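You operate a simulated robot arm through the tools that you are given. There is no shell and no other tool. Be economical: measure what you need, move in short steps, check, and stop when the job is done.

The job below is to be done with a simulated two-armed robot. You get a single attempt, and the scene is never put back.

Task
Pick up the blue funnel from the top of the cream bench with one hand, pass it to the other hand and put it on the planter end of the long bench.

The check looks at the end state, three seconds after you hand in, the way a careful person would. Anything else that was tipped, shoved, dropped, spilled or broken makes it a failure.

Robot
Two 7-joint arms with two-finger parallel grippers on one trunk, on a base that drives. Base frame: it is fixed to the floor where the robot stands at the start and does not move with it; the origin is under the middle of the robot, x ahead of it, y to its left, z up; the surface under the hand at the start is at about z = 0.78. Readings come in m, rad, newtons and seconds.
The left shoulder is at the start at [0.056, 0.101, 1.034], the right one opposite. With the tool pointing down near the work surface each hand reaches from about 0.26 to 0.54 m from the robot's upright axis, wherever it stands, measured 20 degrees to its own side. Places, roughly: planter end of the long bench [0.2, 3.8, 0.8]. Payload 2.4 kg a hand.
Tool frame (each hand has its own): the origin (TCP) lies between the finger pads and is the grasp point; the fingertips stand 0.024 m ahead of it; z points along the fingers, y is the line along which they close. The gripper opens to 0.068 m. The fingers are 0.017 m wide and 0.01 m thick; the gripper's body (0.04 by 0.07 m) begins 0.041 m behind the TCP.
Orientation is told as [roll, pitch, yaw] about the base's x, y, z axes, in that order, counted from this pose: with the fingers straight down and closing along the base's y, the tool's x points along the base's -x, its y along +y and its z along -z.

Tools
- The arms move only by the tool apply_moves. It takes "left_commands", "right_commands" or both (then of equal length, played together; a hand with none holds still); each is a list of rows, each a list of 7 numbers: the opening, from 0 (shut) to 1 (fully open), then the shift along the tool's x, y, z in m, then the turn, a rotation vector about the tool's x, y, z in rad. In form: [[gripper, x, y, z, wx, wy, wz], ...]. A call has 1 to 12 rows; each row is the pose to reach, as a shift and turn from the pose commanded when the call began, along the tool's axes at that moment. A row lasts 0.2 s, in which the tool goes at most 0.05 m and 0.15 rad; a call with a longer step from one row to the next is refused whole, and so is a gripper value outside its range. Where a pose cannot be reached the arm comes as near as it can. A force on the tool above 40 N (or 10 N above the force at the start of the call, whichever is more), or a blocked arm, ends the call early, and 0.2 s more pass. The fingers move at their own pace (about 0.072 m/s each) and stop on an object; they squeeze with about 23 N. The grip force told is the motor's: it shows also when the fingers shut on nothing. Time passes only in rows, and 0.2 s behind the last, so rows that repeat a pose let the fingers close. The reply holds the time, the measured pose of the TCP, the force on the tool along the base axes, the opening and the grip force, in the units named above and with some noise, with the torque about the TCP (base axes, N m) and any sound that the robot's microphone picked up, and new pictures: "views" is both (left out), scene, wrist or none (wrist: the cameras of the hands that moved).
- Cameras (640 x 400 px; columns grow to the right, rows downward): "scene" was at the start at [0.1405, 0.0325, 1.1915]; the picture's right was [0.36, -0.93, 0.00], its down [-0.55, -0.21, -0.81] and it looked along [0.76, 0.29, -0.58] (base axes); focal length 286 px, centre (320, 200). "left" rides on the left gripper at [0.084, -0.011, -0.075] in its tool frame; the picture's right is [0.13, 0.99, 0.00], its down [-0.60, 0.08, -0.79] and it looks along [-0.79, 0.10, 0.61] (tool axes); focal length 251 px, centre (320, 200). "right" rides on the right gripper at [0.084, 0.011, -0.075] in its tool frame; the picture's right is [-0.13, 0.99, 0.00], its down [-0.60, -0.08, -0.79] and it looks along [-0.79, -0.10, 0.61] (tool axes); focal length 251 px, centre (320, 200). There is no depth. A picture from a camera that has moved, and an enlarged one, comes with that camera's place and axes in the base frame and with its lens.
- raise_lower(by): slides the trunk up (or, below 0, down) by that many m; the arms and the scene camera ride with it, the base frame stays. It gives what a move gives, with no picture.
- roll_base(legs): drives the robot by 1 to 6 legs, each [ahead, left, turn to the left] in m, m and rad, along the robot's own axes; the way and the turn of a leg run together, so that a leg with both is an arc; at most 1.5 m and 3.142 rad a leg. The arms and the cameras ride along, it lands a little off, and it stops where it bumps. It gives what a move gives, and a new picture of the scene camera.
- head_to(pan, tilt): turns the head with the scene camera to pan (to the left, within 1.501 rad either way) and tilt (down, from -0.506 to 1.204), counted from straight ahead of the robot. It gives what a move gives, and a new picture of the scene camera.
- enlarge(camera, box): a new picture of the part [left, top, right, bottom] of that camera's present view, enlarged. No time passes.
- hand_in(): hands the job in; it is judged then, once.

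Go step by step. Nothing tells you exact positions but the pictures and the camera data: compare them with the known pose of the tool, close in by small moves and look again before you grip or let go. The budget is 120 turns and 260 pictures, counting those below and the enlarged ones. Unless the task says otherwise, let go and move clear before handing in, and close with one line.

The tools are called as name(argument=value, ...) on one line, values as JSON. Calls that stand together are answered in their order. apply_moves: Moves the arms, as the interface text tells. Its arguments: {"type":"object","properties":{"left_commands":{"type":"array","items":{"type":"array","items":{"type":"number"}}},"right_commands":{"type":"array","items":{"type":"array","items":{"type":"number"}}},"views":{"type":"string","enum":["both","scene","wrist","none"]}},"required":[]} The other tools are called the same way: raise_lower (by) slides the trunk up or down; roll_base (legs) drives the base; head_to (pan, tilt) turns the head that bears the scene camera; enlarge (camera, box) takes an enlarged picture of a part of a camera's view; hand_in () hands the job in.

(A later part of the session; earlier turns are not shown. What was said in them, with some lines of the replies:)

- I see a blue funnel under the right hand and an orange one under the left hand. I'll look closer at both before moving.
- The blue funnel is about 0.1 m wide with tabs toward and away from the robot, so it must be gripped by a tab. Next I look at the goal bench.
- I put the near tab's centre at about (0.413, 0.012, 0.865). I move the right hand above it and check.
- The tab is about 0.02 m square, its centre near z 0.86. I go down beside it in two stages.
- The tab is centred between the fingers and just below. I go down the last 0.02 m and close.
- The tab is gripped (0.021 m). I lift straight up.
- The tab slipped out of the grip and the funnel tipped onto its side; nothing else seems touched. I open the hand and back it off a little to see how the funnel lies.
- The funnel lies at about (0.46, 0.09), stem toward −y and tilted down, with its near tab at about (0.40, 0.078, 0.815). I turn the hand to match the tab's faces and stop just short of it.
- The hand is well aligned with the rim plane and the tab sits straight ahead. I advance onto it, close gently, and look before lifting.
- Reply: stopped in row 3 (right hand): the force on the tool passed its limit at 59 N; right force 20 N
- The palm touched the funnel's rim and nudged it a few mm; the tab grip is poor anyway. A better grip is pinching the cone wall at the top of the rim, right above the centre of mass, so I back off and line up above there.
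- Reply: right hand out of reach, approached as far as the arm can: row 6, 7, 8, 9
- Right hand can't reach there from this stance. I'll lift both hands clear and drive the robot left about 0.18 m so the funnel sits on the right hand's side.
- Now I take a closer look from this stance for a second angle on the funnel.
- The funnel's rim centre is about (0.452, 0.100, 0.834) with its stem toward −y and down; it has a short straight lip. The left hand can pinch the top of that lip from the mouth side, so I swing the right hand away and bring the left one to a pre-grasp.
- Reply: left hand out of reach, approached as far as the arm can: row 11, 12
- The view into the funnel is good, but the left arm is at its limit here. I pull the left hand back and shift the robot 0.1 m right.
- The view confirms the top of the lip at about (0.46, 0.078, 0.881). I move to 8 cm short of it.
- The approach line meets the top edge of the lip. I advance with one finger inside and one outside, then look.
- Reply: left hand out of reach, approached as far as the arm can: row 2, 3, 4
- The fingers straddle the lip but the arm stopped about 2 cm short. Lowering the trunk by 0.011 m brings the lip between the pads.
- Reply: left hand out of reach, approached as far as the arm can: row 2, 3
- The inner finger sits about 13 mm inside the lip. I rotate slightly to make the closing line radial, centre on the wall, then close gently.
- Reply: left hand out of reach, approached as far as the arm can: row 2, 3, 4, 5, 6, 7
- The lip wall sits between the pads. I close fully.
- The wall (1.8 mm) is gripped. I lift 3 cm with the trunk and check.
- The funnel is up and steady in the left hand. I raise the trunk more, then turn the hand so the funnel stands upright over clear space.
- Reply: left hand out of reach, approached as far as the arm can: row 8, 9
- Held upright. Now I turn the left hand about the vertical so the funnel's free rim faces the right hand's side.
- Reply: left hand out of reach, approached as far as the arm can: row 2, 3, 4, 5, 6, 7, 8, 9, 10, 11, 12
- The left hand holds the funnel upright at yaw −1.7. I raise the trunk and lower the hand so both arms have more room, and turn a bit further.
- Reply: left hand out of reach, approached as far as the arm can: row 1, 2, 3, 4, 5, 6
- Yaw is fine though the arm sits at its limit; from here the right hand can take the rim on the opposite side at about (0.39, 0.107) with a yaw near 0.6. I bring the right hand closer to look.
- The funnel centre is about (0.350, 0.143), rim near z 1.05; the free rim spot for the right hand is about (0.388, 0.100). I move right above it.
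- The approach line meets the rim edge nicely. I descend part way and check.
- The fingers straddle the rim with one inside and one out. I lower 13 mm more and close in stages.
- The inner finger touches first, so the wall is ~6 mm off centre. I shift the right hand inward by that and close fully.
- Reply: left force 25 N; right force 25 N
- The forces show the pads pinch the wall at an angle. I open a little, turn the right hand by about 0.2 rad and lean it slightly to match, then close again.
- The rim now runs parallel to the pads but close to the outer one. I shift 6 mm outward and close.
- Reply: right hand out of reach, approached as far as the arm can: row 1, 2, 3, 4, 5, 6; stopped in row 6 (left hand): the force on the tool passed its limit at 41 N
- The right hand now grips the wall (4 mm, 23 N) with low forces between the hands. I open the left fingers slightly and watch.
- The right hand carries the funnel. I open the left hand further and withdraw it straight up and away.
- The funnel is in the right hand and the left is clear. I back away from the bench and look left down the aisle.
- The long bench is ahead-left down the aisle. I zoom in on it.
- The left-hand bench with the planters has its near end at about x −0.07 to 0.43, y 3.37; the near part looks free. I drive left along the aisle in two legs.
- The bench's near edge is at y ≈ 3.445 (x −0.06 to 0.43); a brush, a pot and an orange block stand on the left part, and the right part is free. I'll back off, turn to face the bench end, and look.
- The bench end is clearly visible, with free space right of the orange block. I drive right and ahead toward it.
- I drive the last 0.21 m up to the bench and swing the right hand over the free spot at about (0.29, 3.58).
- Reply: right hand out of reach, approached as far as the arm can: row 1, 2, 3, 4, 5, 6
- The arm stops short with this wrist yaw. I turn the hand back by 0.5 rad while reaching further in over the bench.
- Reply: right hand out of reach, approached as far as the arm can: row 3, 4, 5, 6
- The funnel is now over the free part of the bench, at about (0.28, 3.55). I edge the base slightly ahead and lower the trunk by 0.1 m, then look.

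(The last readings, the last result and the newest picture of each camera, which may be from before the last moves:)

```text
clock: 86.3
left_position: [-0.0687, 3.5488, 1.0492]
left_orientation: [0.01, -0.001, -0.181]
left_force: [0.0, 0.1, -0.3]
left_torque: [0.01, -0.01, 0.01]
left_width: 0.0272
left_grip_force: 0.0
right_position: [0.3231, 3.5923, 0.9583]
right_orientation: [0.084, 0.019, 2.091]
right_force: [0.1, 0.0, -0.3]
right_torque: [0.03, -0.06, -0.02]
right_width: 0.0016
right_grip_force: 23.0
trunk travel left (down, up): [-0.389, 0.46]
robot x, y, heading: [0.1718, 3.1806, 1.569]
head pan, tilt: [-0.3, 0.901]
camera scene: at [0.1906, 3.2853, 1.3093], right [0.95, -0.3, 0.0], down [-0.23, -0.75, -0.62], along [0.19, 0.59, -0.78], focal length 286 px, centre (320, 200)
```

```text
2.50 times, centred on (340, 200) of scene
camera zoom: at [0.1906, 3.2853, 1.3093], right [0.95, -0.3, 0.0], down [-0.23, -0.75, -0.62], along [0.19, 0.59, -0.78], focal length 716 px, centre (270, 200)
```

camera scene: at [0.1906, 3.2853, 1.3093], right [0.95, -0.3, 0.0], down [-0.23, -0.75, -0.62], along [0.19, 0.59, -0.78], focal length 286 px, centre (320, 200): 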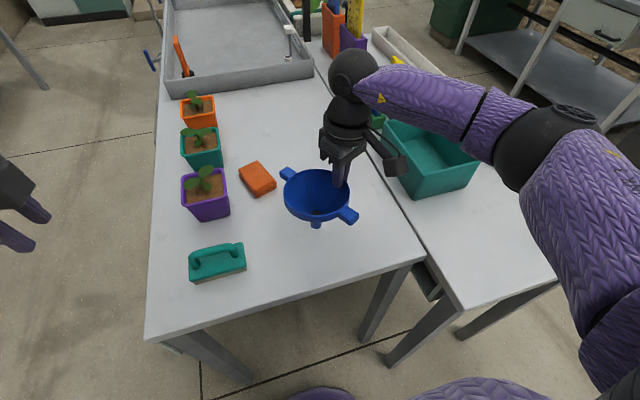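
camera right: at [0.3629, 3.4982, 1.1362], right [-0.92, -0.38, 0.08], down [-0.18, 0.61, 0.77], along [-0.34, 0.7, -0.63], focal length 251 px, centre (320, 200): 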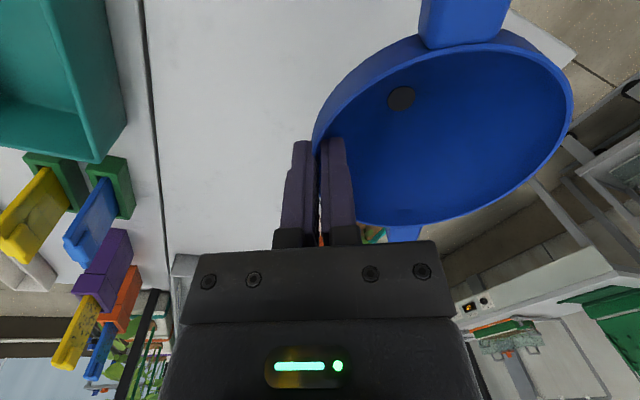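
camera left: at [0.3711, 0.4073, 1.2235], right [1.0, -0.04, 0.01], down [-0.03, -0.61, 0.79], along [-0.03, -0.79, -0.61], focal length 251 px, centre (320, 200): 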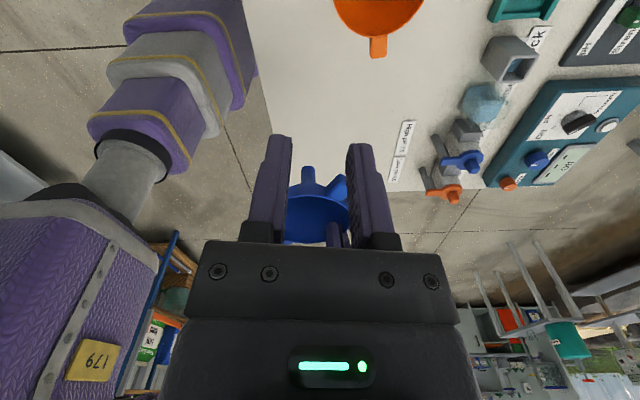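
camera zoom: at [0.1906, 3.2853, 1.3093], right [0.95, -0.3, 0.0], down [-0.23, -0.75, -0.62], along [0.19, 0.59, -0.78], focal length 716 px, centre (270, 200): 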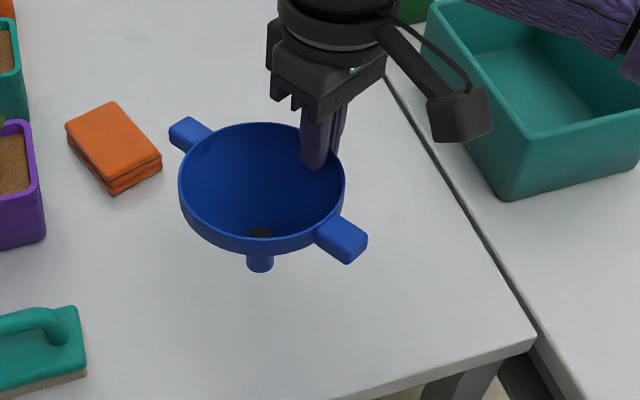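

The funnel hangs nearly upright above a clear spot. I take a right-wrist view to measure its tilt.

enlarge(camera="right", box=[280, 0, 600, 260])

enlarge(camera="scene", box=[270, 150, 370, 240])

enlarge(camera="left", box=[0, 0, 640, 400])

```text
1.54 times, centred on (440, 130) of right
camera zoom: at [0.363, 3.518, 1.0363], right [-0.92, -0.38, 0.08], down [-0.18, 0.61, 0.77], along [-0.34, 0.7, -0.63], focal length 387 px, centre (135, 308)
```

zoom: 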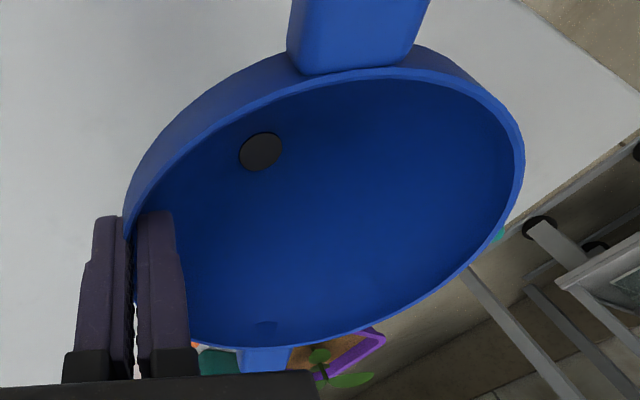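

```text
4.44 times, centred on (320, 195) of scene
camera zoom: at [0.1906, 3.2853, 1.3093], right [0.95, -0.3, 0.0], down [-0.23, -0.75, -0.62], along [0.19, 0.59, -0.78], focal length 1272 px, centre (320, 222)
```

zoom: 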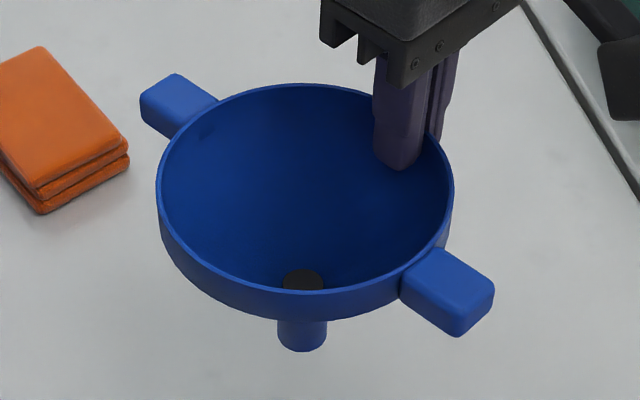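

```text
1.00 times, centred on (320, 200) of left (not enlarged: the box is as wide or as high as the picture)
camera zoom: at [-0.1546, 3.5514, 1.1238], right [0.05, 1.0, 0.01], down [0.61, -0.04, 0.79], along [0.79, -0.03, -0.61], focal length 251 px, centre (320, 200)
```

zoom: 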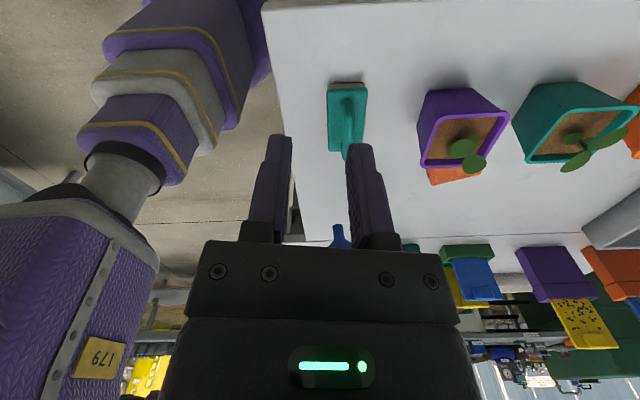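

The rim is tilted about 5° away from me. I correct that and try to reach 5 cm further in.

apply_moves(right_commands=[[0, -0.014, -0.008, 0, 0.014, -0.025, 0], [0, -0.029, -0.017, 0, 0.028, -0.05, 0], [0, -0.043, -0.025, 0, 0.042, -0.074, 0], [0, -0.043, -0.025, 0, 0.042, -0.074, 0]], views="scene")

enlarge(camera="scene", box=[270, 130, 370, 220])

```text
clock: 87.3
left_position: [-0.0684, 3.5487, 1.0491]
left_orientation: [0.013, 0.002, -0.18]
left_force: [0.1, 0.5, -0.6]
left_torque: [-0.01, 0.0, 0.03]
left_width: 0.0273
left_grip_force: 0.0
right_position: [0.341, 3.6153, 0.9719]
right_orientation: [0.038, -0.037, 2.061]
right_force: [0.2, 0.2, -1.7]
right_torque: [0.01, -0.04, -0.06]
right_width: 0.0018
right_grip_force: 23.2
right hand out of reach, approached as far as the arm can: row 2, 3, 4
trunk travel left (down, up): [-0.389, 0.46]
robot x, y, heading: [0.1712, 3.1764, 1.566]
head pan, tilt: [-0.3, 0.901]
camera scene: at [0.191, 3.2848, 1.3094], right [0.95, -0.3, 0.0], down [-0.23, -0.75, -0.62], along [0.19, 0.59, -0.78], focal length 286 px, centre (320, 200)
```

scene: 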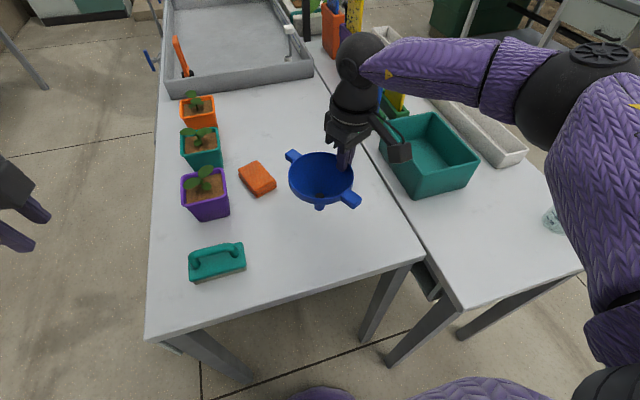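

```text
4.44 times, centred on (320, 175) of scene
camera zoom: at [0.191, 3.2848, 1.3094], right [0.95, -0.3, 0.0], down [-0.23, -0.75, -0.62], along [0.19, 0.59, -0.78], focal length 1272 px, centre (320, 311)
```

zoom: 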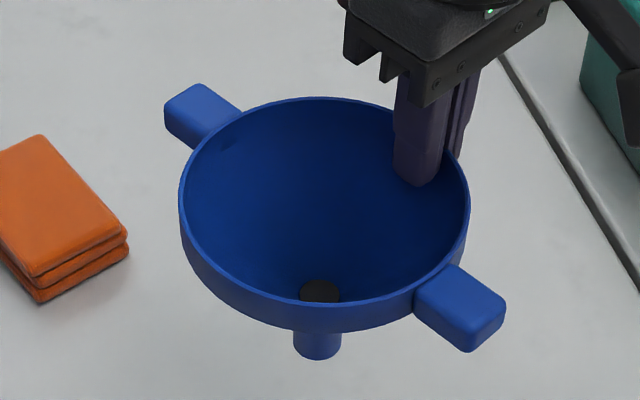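

The rim is level now. I lower the trunk by 5 cm and check the gap to the bench.

raise_lower(by=-0.05)

enlarge(camera="scene", box=[260, 110, 380, 220])

enlarge(camera="right", box=[280, 0, 600, 260])

```text
clock: 88.2
left_position: [-0.0693, 3.5483, 0.9983]
left_orientation: [0.009, 0.0, -0.182]
left_force: [-0.5, 0.9, -0.5]
left_torque: [-0.05, 0.02, 0.01]
left_width: 0.0272
left_grip_force: 0.1
right_position: [0.3396, 3.615, 0.9213]
right_orientation: [0.04, -0.057, 2.087]
right_force: [0.6, 0.1, 0.9]
right_torque: [0.04, -0.03, 0.01]
right_width: 0.0017
right_grip_force: 23.5
trunk travel left (down, up): [-0.339, 0.51]
robot x, y, heading: [0.173, 3.1762, 1.572]
head pan, tilt: [-0.3, 0.901]
```

```text
3.64 times, centred on (320, 165) of scene
camera zoom: at [0.1906, 3.2932, 1.2589], right [0.95, -0.3, 0.0], down [-0.23, -0.75, -0.62], along [0.19, 0.59, -0.78], focal length 1041 px, centre (320, 327)
```

zoom: 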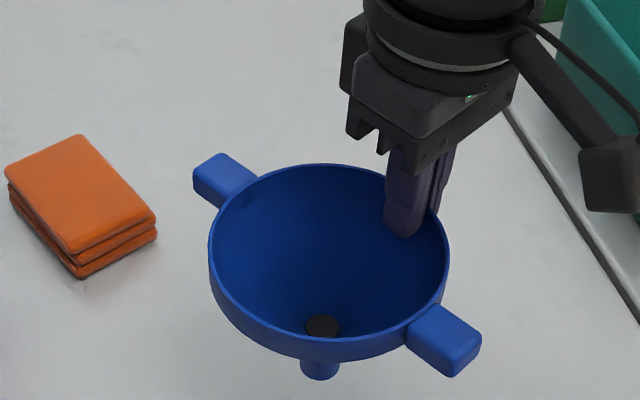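

```text
1.54 times, centred on (440, 130) of right
camera zoom: at [0.3775, 3.5333, 0.9915], right [-0.92, -0.38, 0.05], down [-0.18, 0.54, 0.82], along [-0.34, 0.75, -0.57], focal length 387 px, centre (135, 308)
```

zoom: 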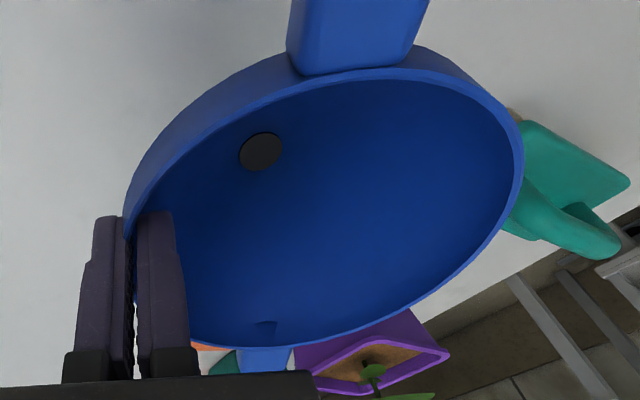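

Level and still clear of the bench. I lower in small steps, watching the force.

raise_lower(by=-0.012)

enlarge(camera="scene", box=[280, 130, 360, 230])

```text
clock: 88.8
left_position: [-0.069, 3.5494, 0.9861]
left_orientation: [0.012, 0.0, -0.182]
left_force: [0.5, -0.5, 0.2]
left_torque: [0.01, 0.02, -0.01]
left_width: 0.0271
left_grip_force: 0.0
right_position: [0.3382, 3.6149, 0.9085]
right_orientation: [0.04, -0.058, 2.086]
right_force: [0.3, -0.1, 0.0]
right_torque: [0.0, -0.03, 0.03]
right_width: 0.0018
right_grip_force: 23.1
trunk travel left (down, up): [-0.327, 0.522]
robot x, y, heading: [0.1692, 3.1779, 1.568]
head pan, tilt: [-0.3, 0.901]
```

```text
4.00 times, centred on (320, 180) of scene
camera zoom: at [0.1907, 3.2954, 1.2467], right [0.95, -0.3, 0.0], down [-0.23, -0.75, -0.62], along [0.19, 0.59, -0.78], focal length 1145 px, centre (320, 280)
```

zoom: 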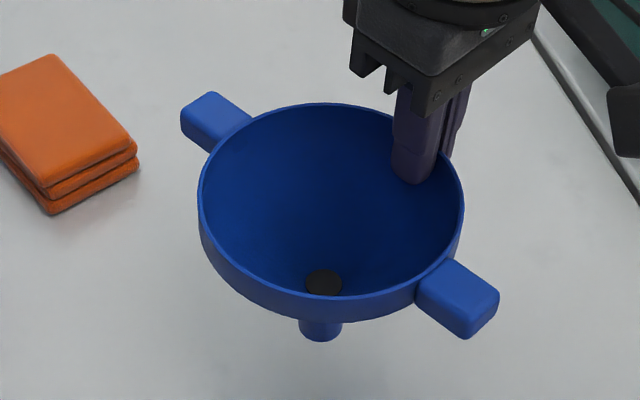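

raise_lower(by=-0.006)

raise_lower(by=-0.005)

enlarge(camera="scene", box=[280, 130, 360, 230])

```text
clock: 89.4
left_position: [-0.0696, 3.5501, 0.9796]
left_orientation: [0.012, 0.0, -0.18]
left_force: [0.7, 0.4, 0.0]
left_torque: [-0.03, 0.03, 0.01]
left_width: 0.0268
left_grip_force: 0.1
right_position: [0.3401, 3.614, 0.9027]
right_orientation: [0.039, -0.056, 2.089]
right_force: [0.8, -0.1, -0.8]
right_torque: [0.0, -0.05, 0.02]
right_width: 0.0016
right_grip_force: 23.0
trunk travel left (down, up): [-0.321, 0.528]
robot x, y, heading: [0.1702, 3.1752, 1.57]
head pan, tilt: [-0.3, 0.901]
```

```text
clock: 89.9
left_position: [-0.0689, 3.5493, 0.9752]
left_orientation: [0.011, 0.0, -0.181]
left_force: [-0.4, 0.6, 0.4]
left_torque: [-0.03, 0.0, -0.02]
left_width: 0.0273
left_grip_force: 0.0
right_position: [0.3397, 3.6161, 0.8981]
right_orientation: [0.039, -0.055, 2.087]
right_force: [0.3, 0.1, -0.3]
right_torque: [0.02, -0.03, 0.0]
right_width: 0.0017
right_grip_force: 22.9
trunk travel left (down, up): [-0.316, 0.534]
robot x, y, heading: [0.1707, 3.1793, 1.567]
head pan, tilt: [-0.3, 0.901]
```

```text
4.00 times, centred on (320, 180) of scene
camera zoom: at [0.1906, 3.2976, 1.2356], right [0.95, -0.3, 0.0], down [-0.23, -0.75, -0.62], along [0.19, 0.59, -0.78], focal length 1145 px, centre (320, 280)
```

zoom: 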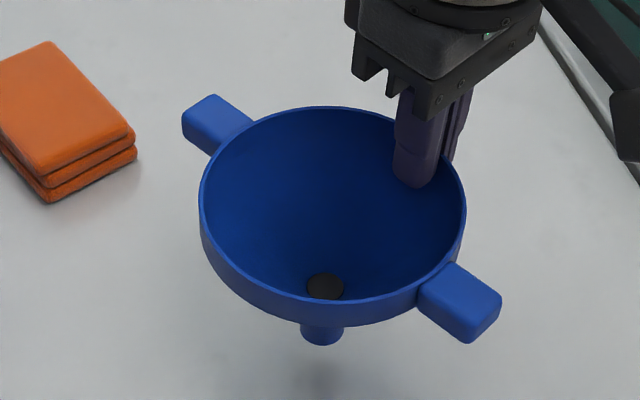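

A shadow now shows about 2 cm below the stem. I keep lowering.

raise_lower(by=-0.012)

enlarge(camera="scene", box=[280, 150, 360, 250])

```text
clock: 90.5
left_position: [-0.0691, 3.5502, 0.963]
left_orientation: [0.011, 0.001, -0.18]
left_force: [0.2, -0.2, -0.1]
left_torque: [0.01, 0.01, 0.0]
left_width: 0.0274
left_grip_force: 0.1
right_position: [0.339, 3.6148, 0.8858]
right_orientation: [0.04, -0.058, 2.088]
right_force: [-0.1, -1.0, 0.5]
right_torque: [0.0, -0.01, 0.04]
right_width: 0.0019
right_grip_force: 22.8
trunk travel left (down, up): [-0.304, 0.546]
robot x, y, heading: [0.1704, 3.1808, 1.566]
head pan, tilt: [-0.3, 0.901]
```

```text
4.00 times, centred on (320, 200) of scene
camera zoom: at [0.1907, 3.2999, 1.2234], right [0.95, -0.3, 0.0], down [-0.23, -0.75, -0.62], along [0.19, 0.59, -0.78], focal length 1145 px, centre (320, 200)
```

zoom: 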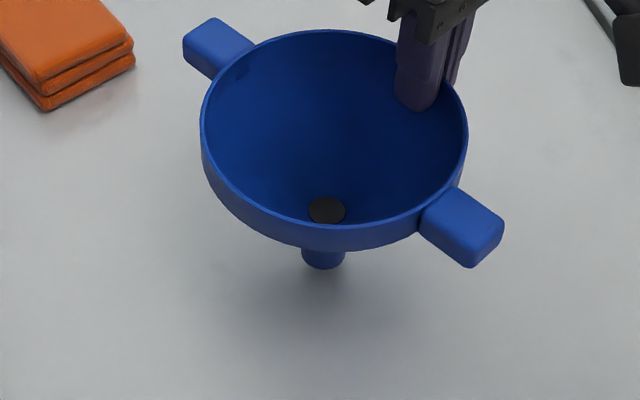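

raise_lower(by=-0.005)

enlarge(camera="scene", box=[280, 150, 360, 250])

```text
clock: 91.1
left_position: [-0.0691, 3.5491, 0.9586]
left_orientation: [0.013, -0.001, -0.18]
left_force: [-0.1, -0.4, 1.4]
left_torque: [0.0, -0.02, 0.02]
left_width: 0.0272
left_grip_force: 0.1
right_position: [0.3383, 3.615, 0.8812]
right_orientation: [0.04, -0.056, 2.087]
right_force: [-0.6, 0.7, -0.9]
right_torque: [0.04, -0.04, 0.05]
right_width: 0.0016
right_grip_force: 23.5
trunk travel left (down, up): [-0.299, 0.55]
robot x, y, heading: [0.168, 3.1819, 1.571]
head pan, tilt: [-0.3, 0.901]
```

```text
4.00 times, centred on (320, 200) of scene
camera zoom: at [0.1907, 3.3009, 1.2184], right [0.95, -0.3, 0.0], down [-0.23, -0.75, -0.62], along [0.19, 0.59, -0.78], focal length 1145 px, centre (320, 200)
```

zoom: 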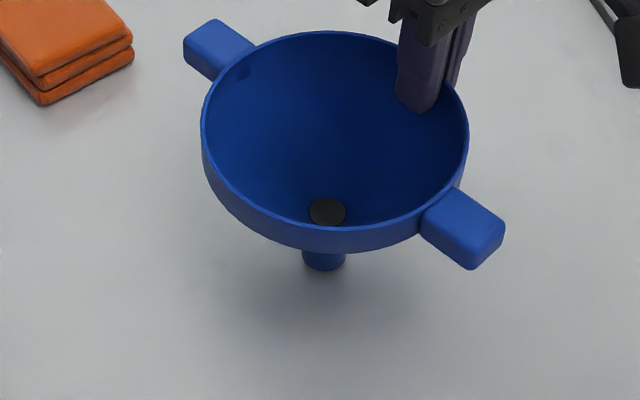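

Nearly there; a few more millimetres in 3 mm steps.

raise_lower(by=-0.003)

raise_lower(by=-0.003)

enlarge(camera="scene", box=[280, 150, 360, 250])

```text
clock: 91.6
left_position: [-0.0695, 3.5486, 0.9552]
left_orientation: [0.011, -0.001, -0.181]
left_force: [-0.4, 0.1, -0.3]
left_torque: [-0.03, 0.01, 0.0]
left_width: 0.0273
left_grip_force: 0.0
right_position: [0.3397, 3.614, 0.8788]
right_orientation: [0.039, -0.056, 2.088]
right_force: [-0.6, -0.4, -0.1]
right_torque: [0.01, 0.0, 0.0]
right_width: 0.0018
right_grip_force: 23.4
trunk travel left (down, up): [-0.296, 0.554]
robot x, y, heading: [0.1679, 3.1745, 1.57]
head pan, tilt: [-0.3, 0.901]
```

```text
clock: 92.1
left_position: [-0.0686, 3.5484, 0.9534]
left_orientation: [0.011, 0.003, -0.182]
left_force: [-0.4, 0.8, 0.3]
left_torque: [0.02, 0.0, 0.0]
left_width: 0.0269
left_grip_force: 0.0
right_position: [0.3404, 3.615, 0.8775]
right_orientation: [0.038, -0.06, 2.086]
right_force: [7.6, 4.9, 20.6]
right_torque: [0.11, 0.17, -0.06]
right_width: 0.0018
right_grip_force: 23.1
trunk travel left (down, up): [-0.293, 0.556]
robot x, y, heading: [0.1736, 3.1768, 1.568]
head pan, tilt: [-0.3, 0.901]
```

```text
4.00 times, centred on (320, 200) of scene
camera zoom: at [0.1912, 3.3014, 1.2127], right [0.95, -0.3, 0.0], down [-0.23, -0.75, -0.62], along [0.19, 0.59, -0.78], focal length 1145 px, centre (320, 200)
```

zoom: 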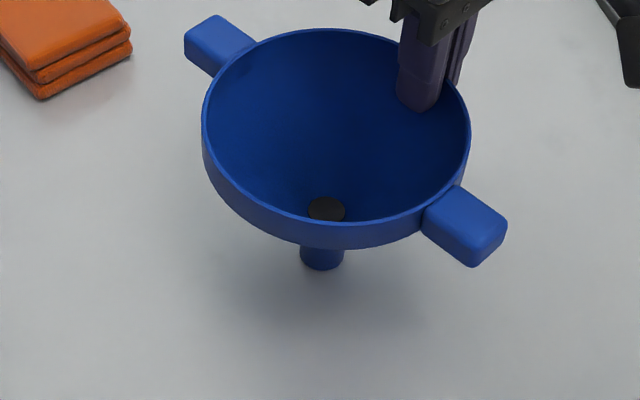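

Contact with the bench (20 N). I ease off by 2 mm before releasing.

raise_lower(by=0.0015)

enlarge(camera="right", box=[200, 40, 520, 260])

```text
clock: 92.6
left_position: [-0.0696, 3.5478, 0.9545]
left_orientation: [0.012, -0.001, -0.18]
left_force: [0.2, 0.5, 0.4]
left_torque: [-0.01, 0.01, 0.02]
left_width: 0.0273
left_grip_force: 0.0
right_position: [0.339, 3.6146, 0.8752]
right_orientation: [0.04, -0.055, 2.088]
right_force: [2.1, 1.8, 10.1]
right_torque: [-0.03, 0.23, -0.04]
right_width: 0.0021
right_grip_force: 22.8
trunk travel left (down, up): [-0.294, 0.555]
robot x, y, heading: [0.1705, 3.1773, 1.569]
head pan, tilt: [-0.3, 0.901]
```

```text
1.82 times, centred on (360, 150) of right
camera zoom: at [0.3771, 3.533, 0.9467], right [-0.92, -0.38, 0.05], down [-0.18, 0.54, 0.82], along [-0.34, 0.75, -0.57], focal length 457 px, centre (247, 291)
```

zoom: 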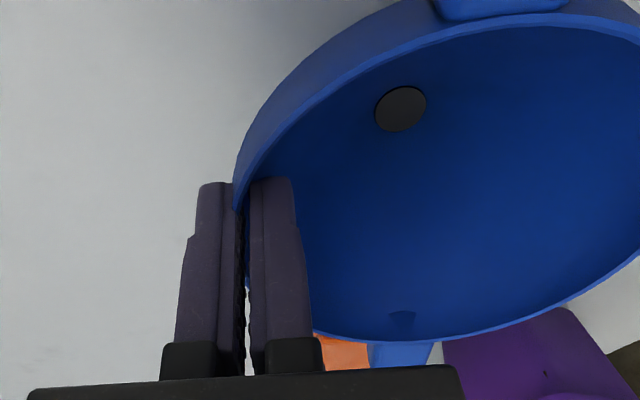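

raise_lower(by=0.0013)

apply_moves(right_commands=[[0.06, 0, 0, 0, 0, 0, 0], [0.1, 0, 0, 0, 0, 0, 0], [0.14, 0, 0, 0, 0, 0, 0], [0.18, 0, 0, 0, 0, 0, 0], [0.22, 0, 0, 0, 0, 0, 0], [0.22, 0, 0, 0, 0, 0, 0]])

enlarge(camera="scene", box=[280, 130, 380, 250])

enlarge(camera="right", box=[200, 40, 520, 260])

```text
clock: 93.1
left_position: [-0.0693, 3.5484, 0.9551]
left_orientation: [0.01, 0.002, -0.18]
left_force: [-0.1, 0.1, 0.3]
left_torque: [-0.01, 0.01, 0.01]
left_width: 0.0269
left_grip_force: 0.1
right_position: [0.3395, 3.6153, 0.8777]
right_orientation: [0.04, -0.056, 2.088]
right_force: [1.0, 0.6, 1.2]
right_torque: [-0.07, 0.06, 0.03]
right_width: 0.0015
right_grip_force: 23.5
trunk travel left (down, up): [-0.296, 0.554]
robot x, y, heading: [0.1689, 3.1791, 1.568]
head pan, tilt: [-0.3, 0.901]
```

```text
clock: 94.5
left_position: [-0.0684, 3.5485, 0.9555]
left_orientation: [0.01, 0.001, -0.18]
left_force: [0.1, 0.1, -0.4]
left_torque: [-0.01, 0.0, 0.01]
left_width: 0.0274
left_grip_force: 0.1
right_position: [0.3391, 3.6146, 0.8767]
right_orientation: [0.039, -0.056, 2.087]
right_force: [0.9, -0.3, 0.9]
right_torque: [0.0, 0.0, 0.01]
right_width: 0.0147
right_grip_force: 0.1
trunk travel left (down, up): [-0.296, 0.554]
robot x, y, heading: [0.1691, 3.1812, 1.564]
head pan, tilt: [-0.3, 0.901]
camera scene: at [0.1907, 3.3017, 1.2152], right [0.95, -0.3, 0.0], down [-0.23, -0.75, -0.62], along [0.19, 0.59, -0.78], focal length 286 px, centre (320, 200)
camera right: at [0.3774, 3.5334, 0.9481], right [-0.92, -0.38, 0.05], down [-0.18, 0.54, 0.82], along [-0.34, 0.75, -0.57], focal length 251 px, centre (320, 200)
```

scene: 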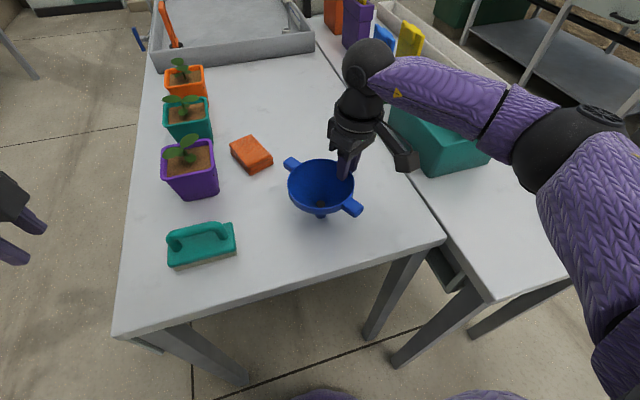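
right: 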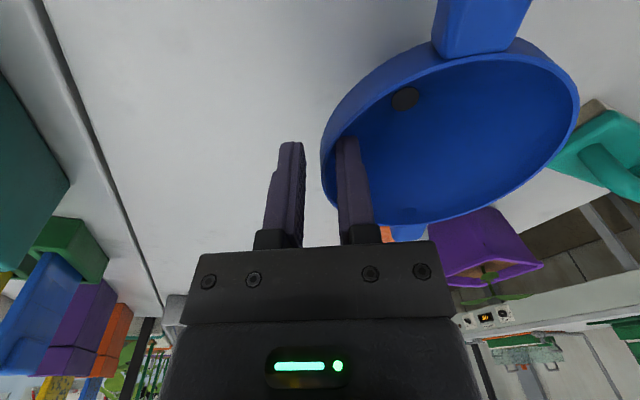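

```text
3.33 times, centred on (330, 190) of scene
camera zoom: at [0.1907, 3.3017, 1.2152], right [0.95, -0.3, 0.0], down [-0.23, -0.75, -0.62], along [0.19, 0.59, -0.78], focal length 954 px, centre (287, 233)
```

zoom: 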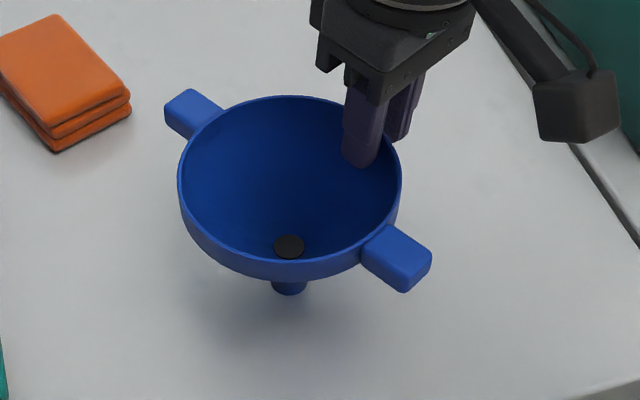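

```text
1.82 times, centred on (360, 150) of right
camera zoom: at [0.3774, 3.5334, 0.9481], right [-0.92, -0.38, 0.05], down [-0.18, 0.54, 0.82], along [-0.34, 0.75, -0.57], focal length 457 px, centre (247, 291)
```

zoom: 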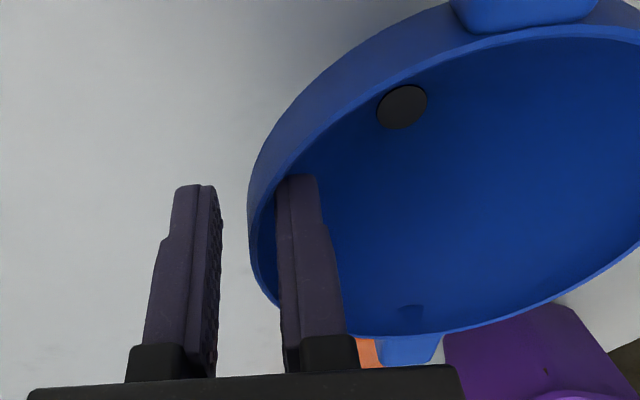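

The fingers are open 15 mm and the funnel stands. I move the hand a few mm inward to see that it isn't leaning on the inner finger.

apply_moves(right_commands=[[0.22, 0, 0.002, 0, 0, 0, 0], [0.24, 0, 0.004, 0, 0, 0, 0], [0.24, 0, 0.004, 0, 0, 0, 0], [0.24, 0, 0.004, 0, 0, 0, 0]], views="none")

enlarge(camera="scene", box=[280, 130, 380, 250])

enlarge(camera="right", box=[200, 40, 520, 260])

```text
clock: 95.5
left_position: [-0.0681, 3.5487, 0.9565]
left_orientation: [0.01, 0.0, -0.179]
left_force: [0.2, -1.1, 0.2]
left_torque: [0.02, 0.0, -0.01]
left_width: 0.027
left_grip_force: 0.1
right_position: [0.3352, 3.6138, 0.8778]
right_orientation: [0.04, -0.055, 2.088]
right_force: [0.3, 0.4, -0.6]
right_torque: [0.04, -0.01, 0.01]
right_width: 0.0163
right_grip_force: 0.0
trunk travel left (down, up): [-0.296, 0.554]
robot x, y, heading: [0.1674, 3.178, 1.567]
head pan, tilt: [-0.3, 0.901]
```

```text
3.33 times, centred on (330, 190) of scene
camera zoom: at [0.1906, 3.3017, 1.2152], right [0.95, -0.3, 0.0], down [-0.23, -0.75, -0.62], along [0.19, 0.59, -0.78], focal length 954 px, centre (287, 233)
```

zoom: 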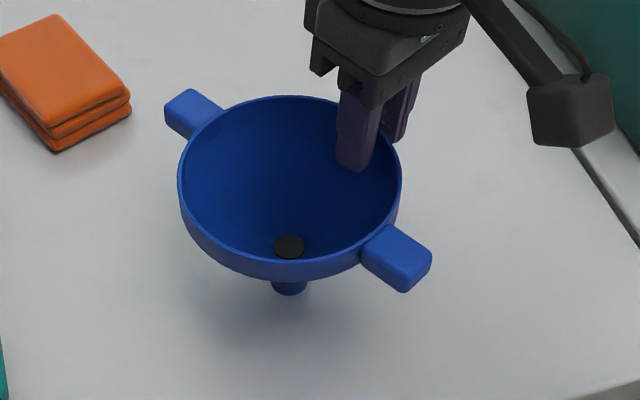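

```text
1.82 times, centred on (360, 150) of right
camera zoom: at [0.3741, 3.532, 0.9481], right [-0.92, -0.38, 0.05], down [-0.18, 0.54, 0.82], along [-0.34, 0.75, -0.57], focal length 457 px, centre (247, 291)
```

zoom: 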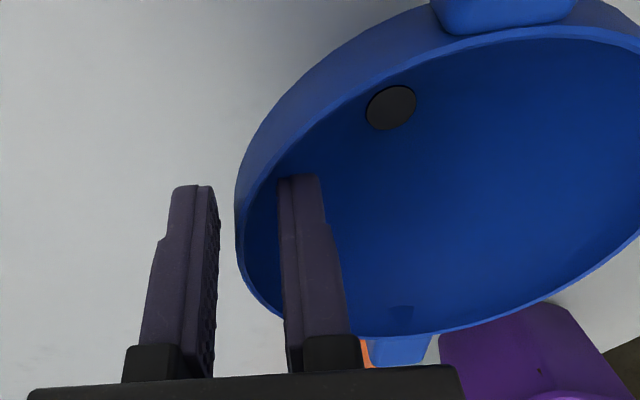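

The funnel didn't move: it stands freely and the wall is mid-gap. I lift the hand straight up out of it.

raise_lower(by=0.03)

raise_lower(by=0.12)

enlarge(camera="scene", box=[0, 0, 640, 400])

```text
clock: 96.3
left_position: [-0.0688, 3.548, 0.9862]
left_orientation: [0.01, 0.0, -0.18]
left_force: [0.1, -0.4, 0.9]
left_torque: [0.01, 0.0, -0.01]
left_width: 0.0272
left_grip_force: 0.1
right_position: [0.3362, 3.613, 0.9073]
right_orientation: [0.042, -0.056, 2.089]
right_force: [0.1, -0.2, -0.6]
right_torque: [-0.04, 0.02, 0.01]
right_width: 0.0164
right_grip_force: 0.0
trunk travel left (down, up): [-0.326, 0.524]
robot x, y, heading: [0.1715, 3.1796, 1.563]
head pan, tilt: [-0.3, 0.901]
```

```text
clock: 97.8
left_position: [-0.0684, 3.5475, 1.104]
left_orientation: [0.01, 0.001, -0.179]
left_force: [0.3, 0.0, -0.2]
left_torque: [-0.01, 0.0, 0.01]
left_width: 0.0271
left_grip_force: 0.1
right_position: [0.3361, 3.6116, 1.033]
right_orientation: [0.035, -0.069, 2.084]
right_force: [1.0, -0.5, -0.1]
right_torque: [0.01, 0.03, 0.04]
right_width: 0.0163
right_grip_force: 0.0
trunk travel left (down, up): [-0.446, 0.404]
robot x, y, heading: [0.1717, 3.1809, 1.568]
head pan, tilt: [-0.3, 0.901]
```

```text
1.00 times, centred on (320, 200) of scene (not enlarged: the box is as wide or as high as the picture)
camera zoom: at [0.1906, 3.2781, 1.3664], right [0.95, -0.3, 0.0], down [-0.23, -0.75, -0.62], along [0.19, 0.59, -0.78], focal length 286 px, centre (320, 200)
```

zoom: 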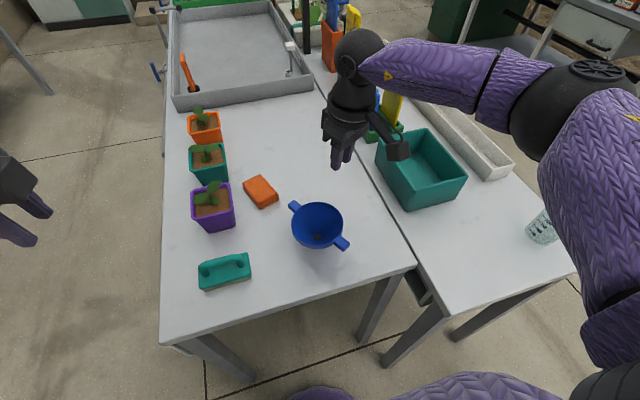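

The funnel stands upright on the planter end of the long bench, about 0.2 m from the named place. Both hands are clear and nothing else has moved, so I hand in.

hand_in()

```text
The job is handed in.
```

The blue funnel was passed from the left hand to the right and now stands upright on the planter end of the long bench, though my first grip slipped and tipped it over on the cream bench before I picked it up again.
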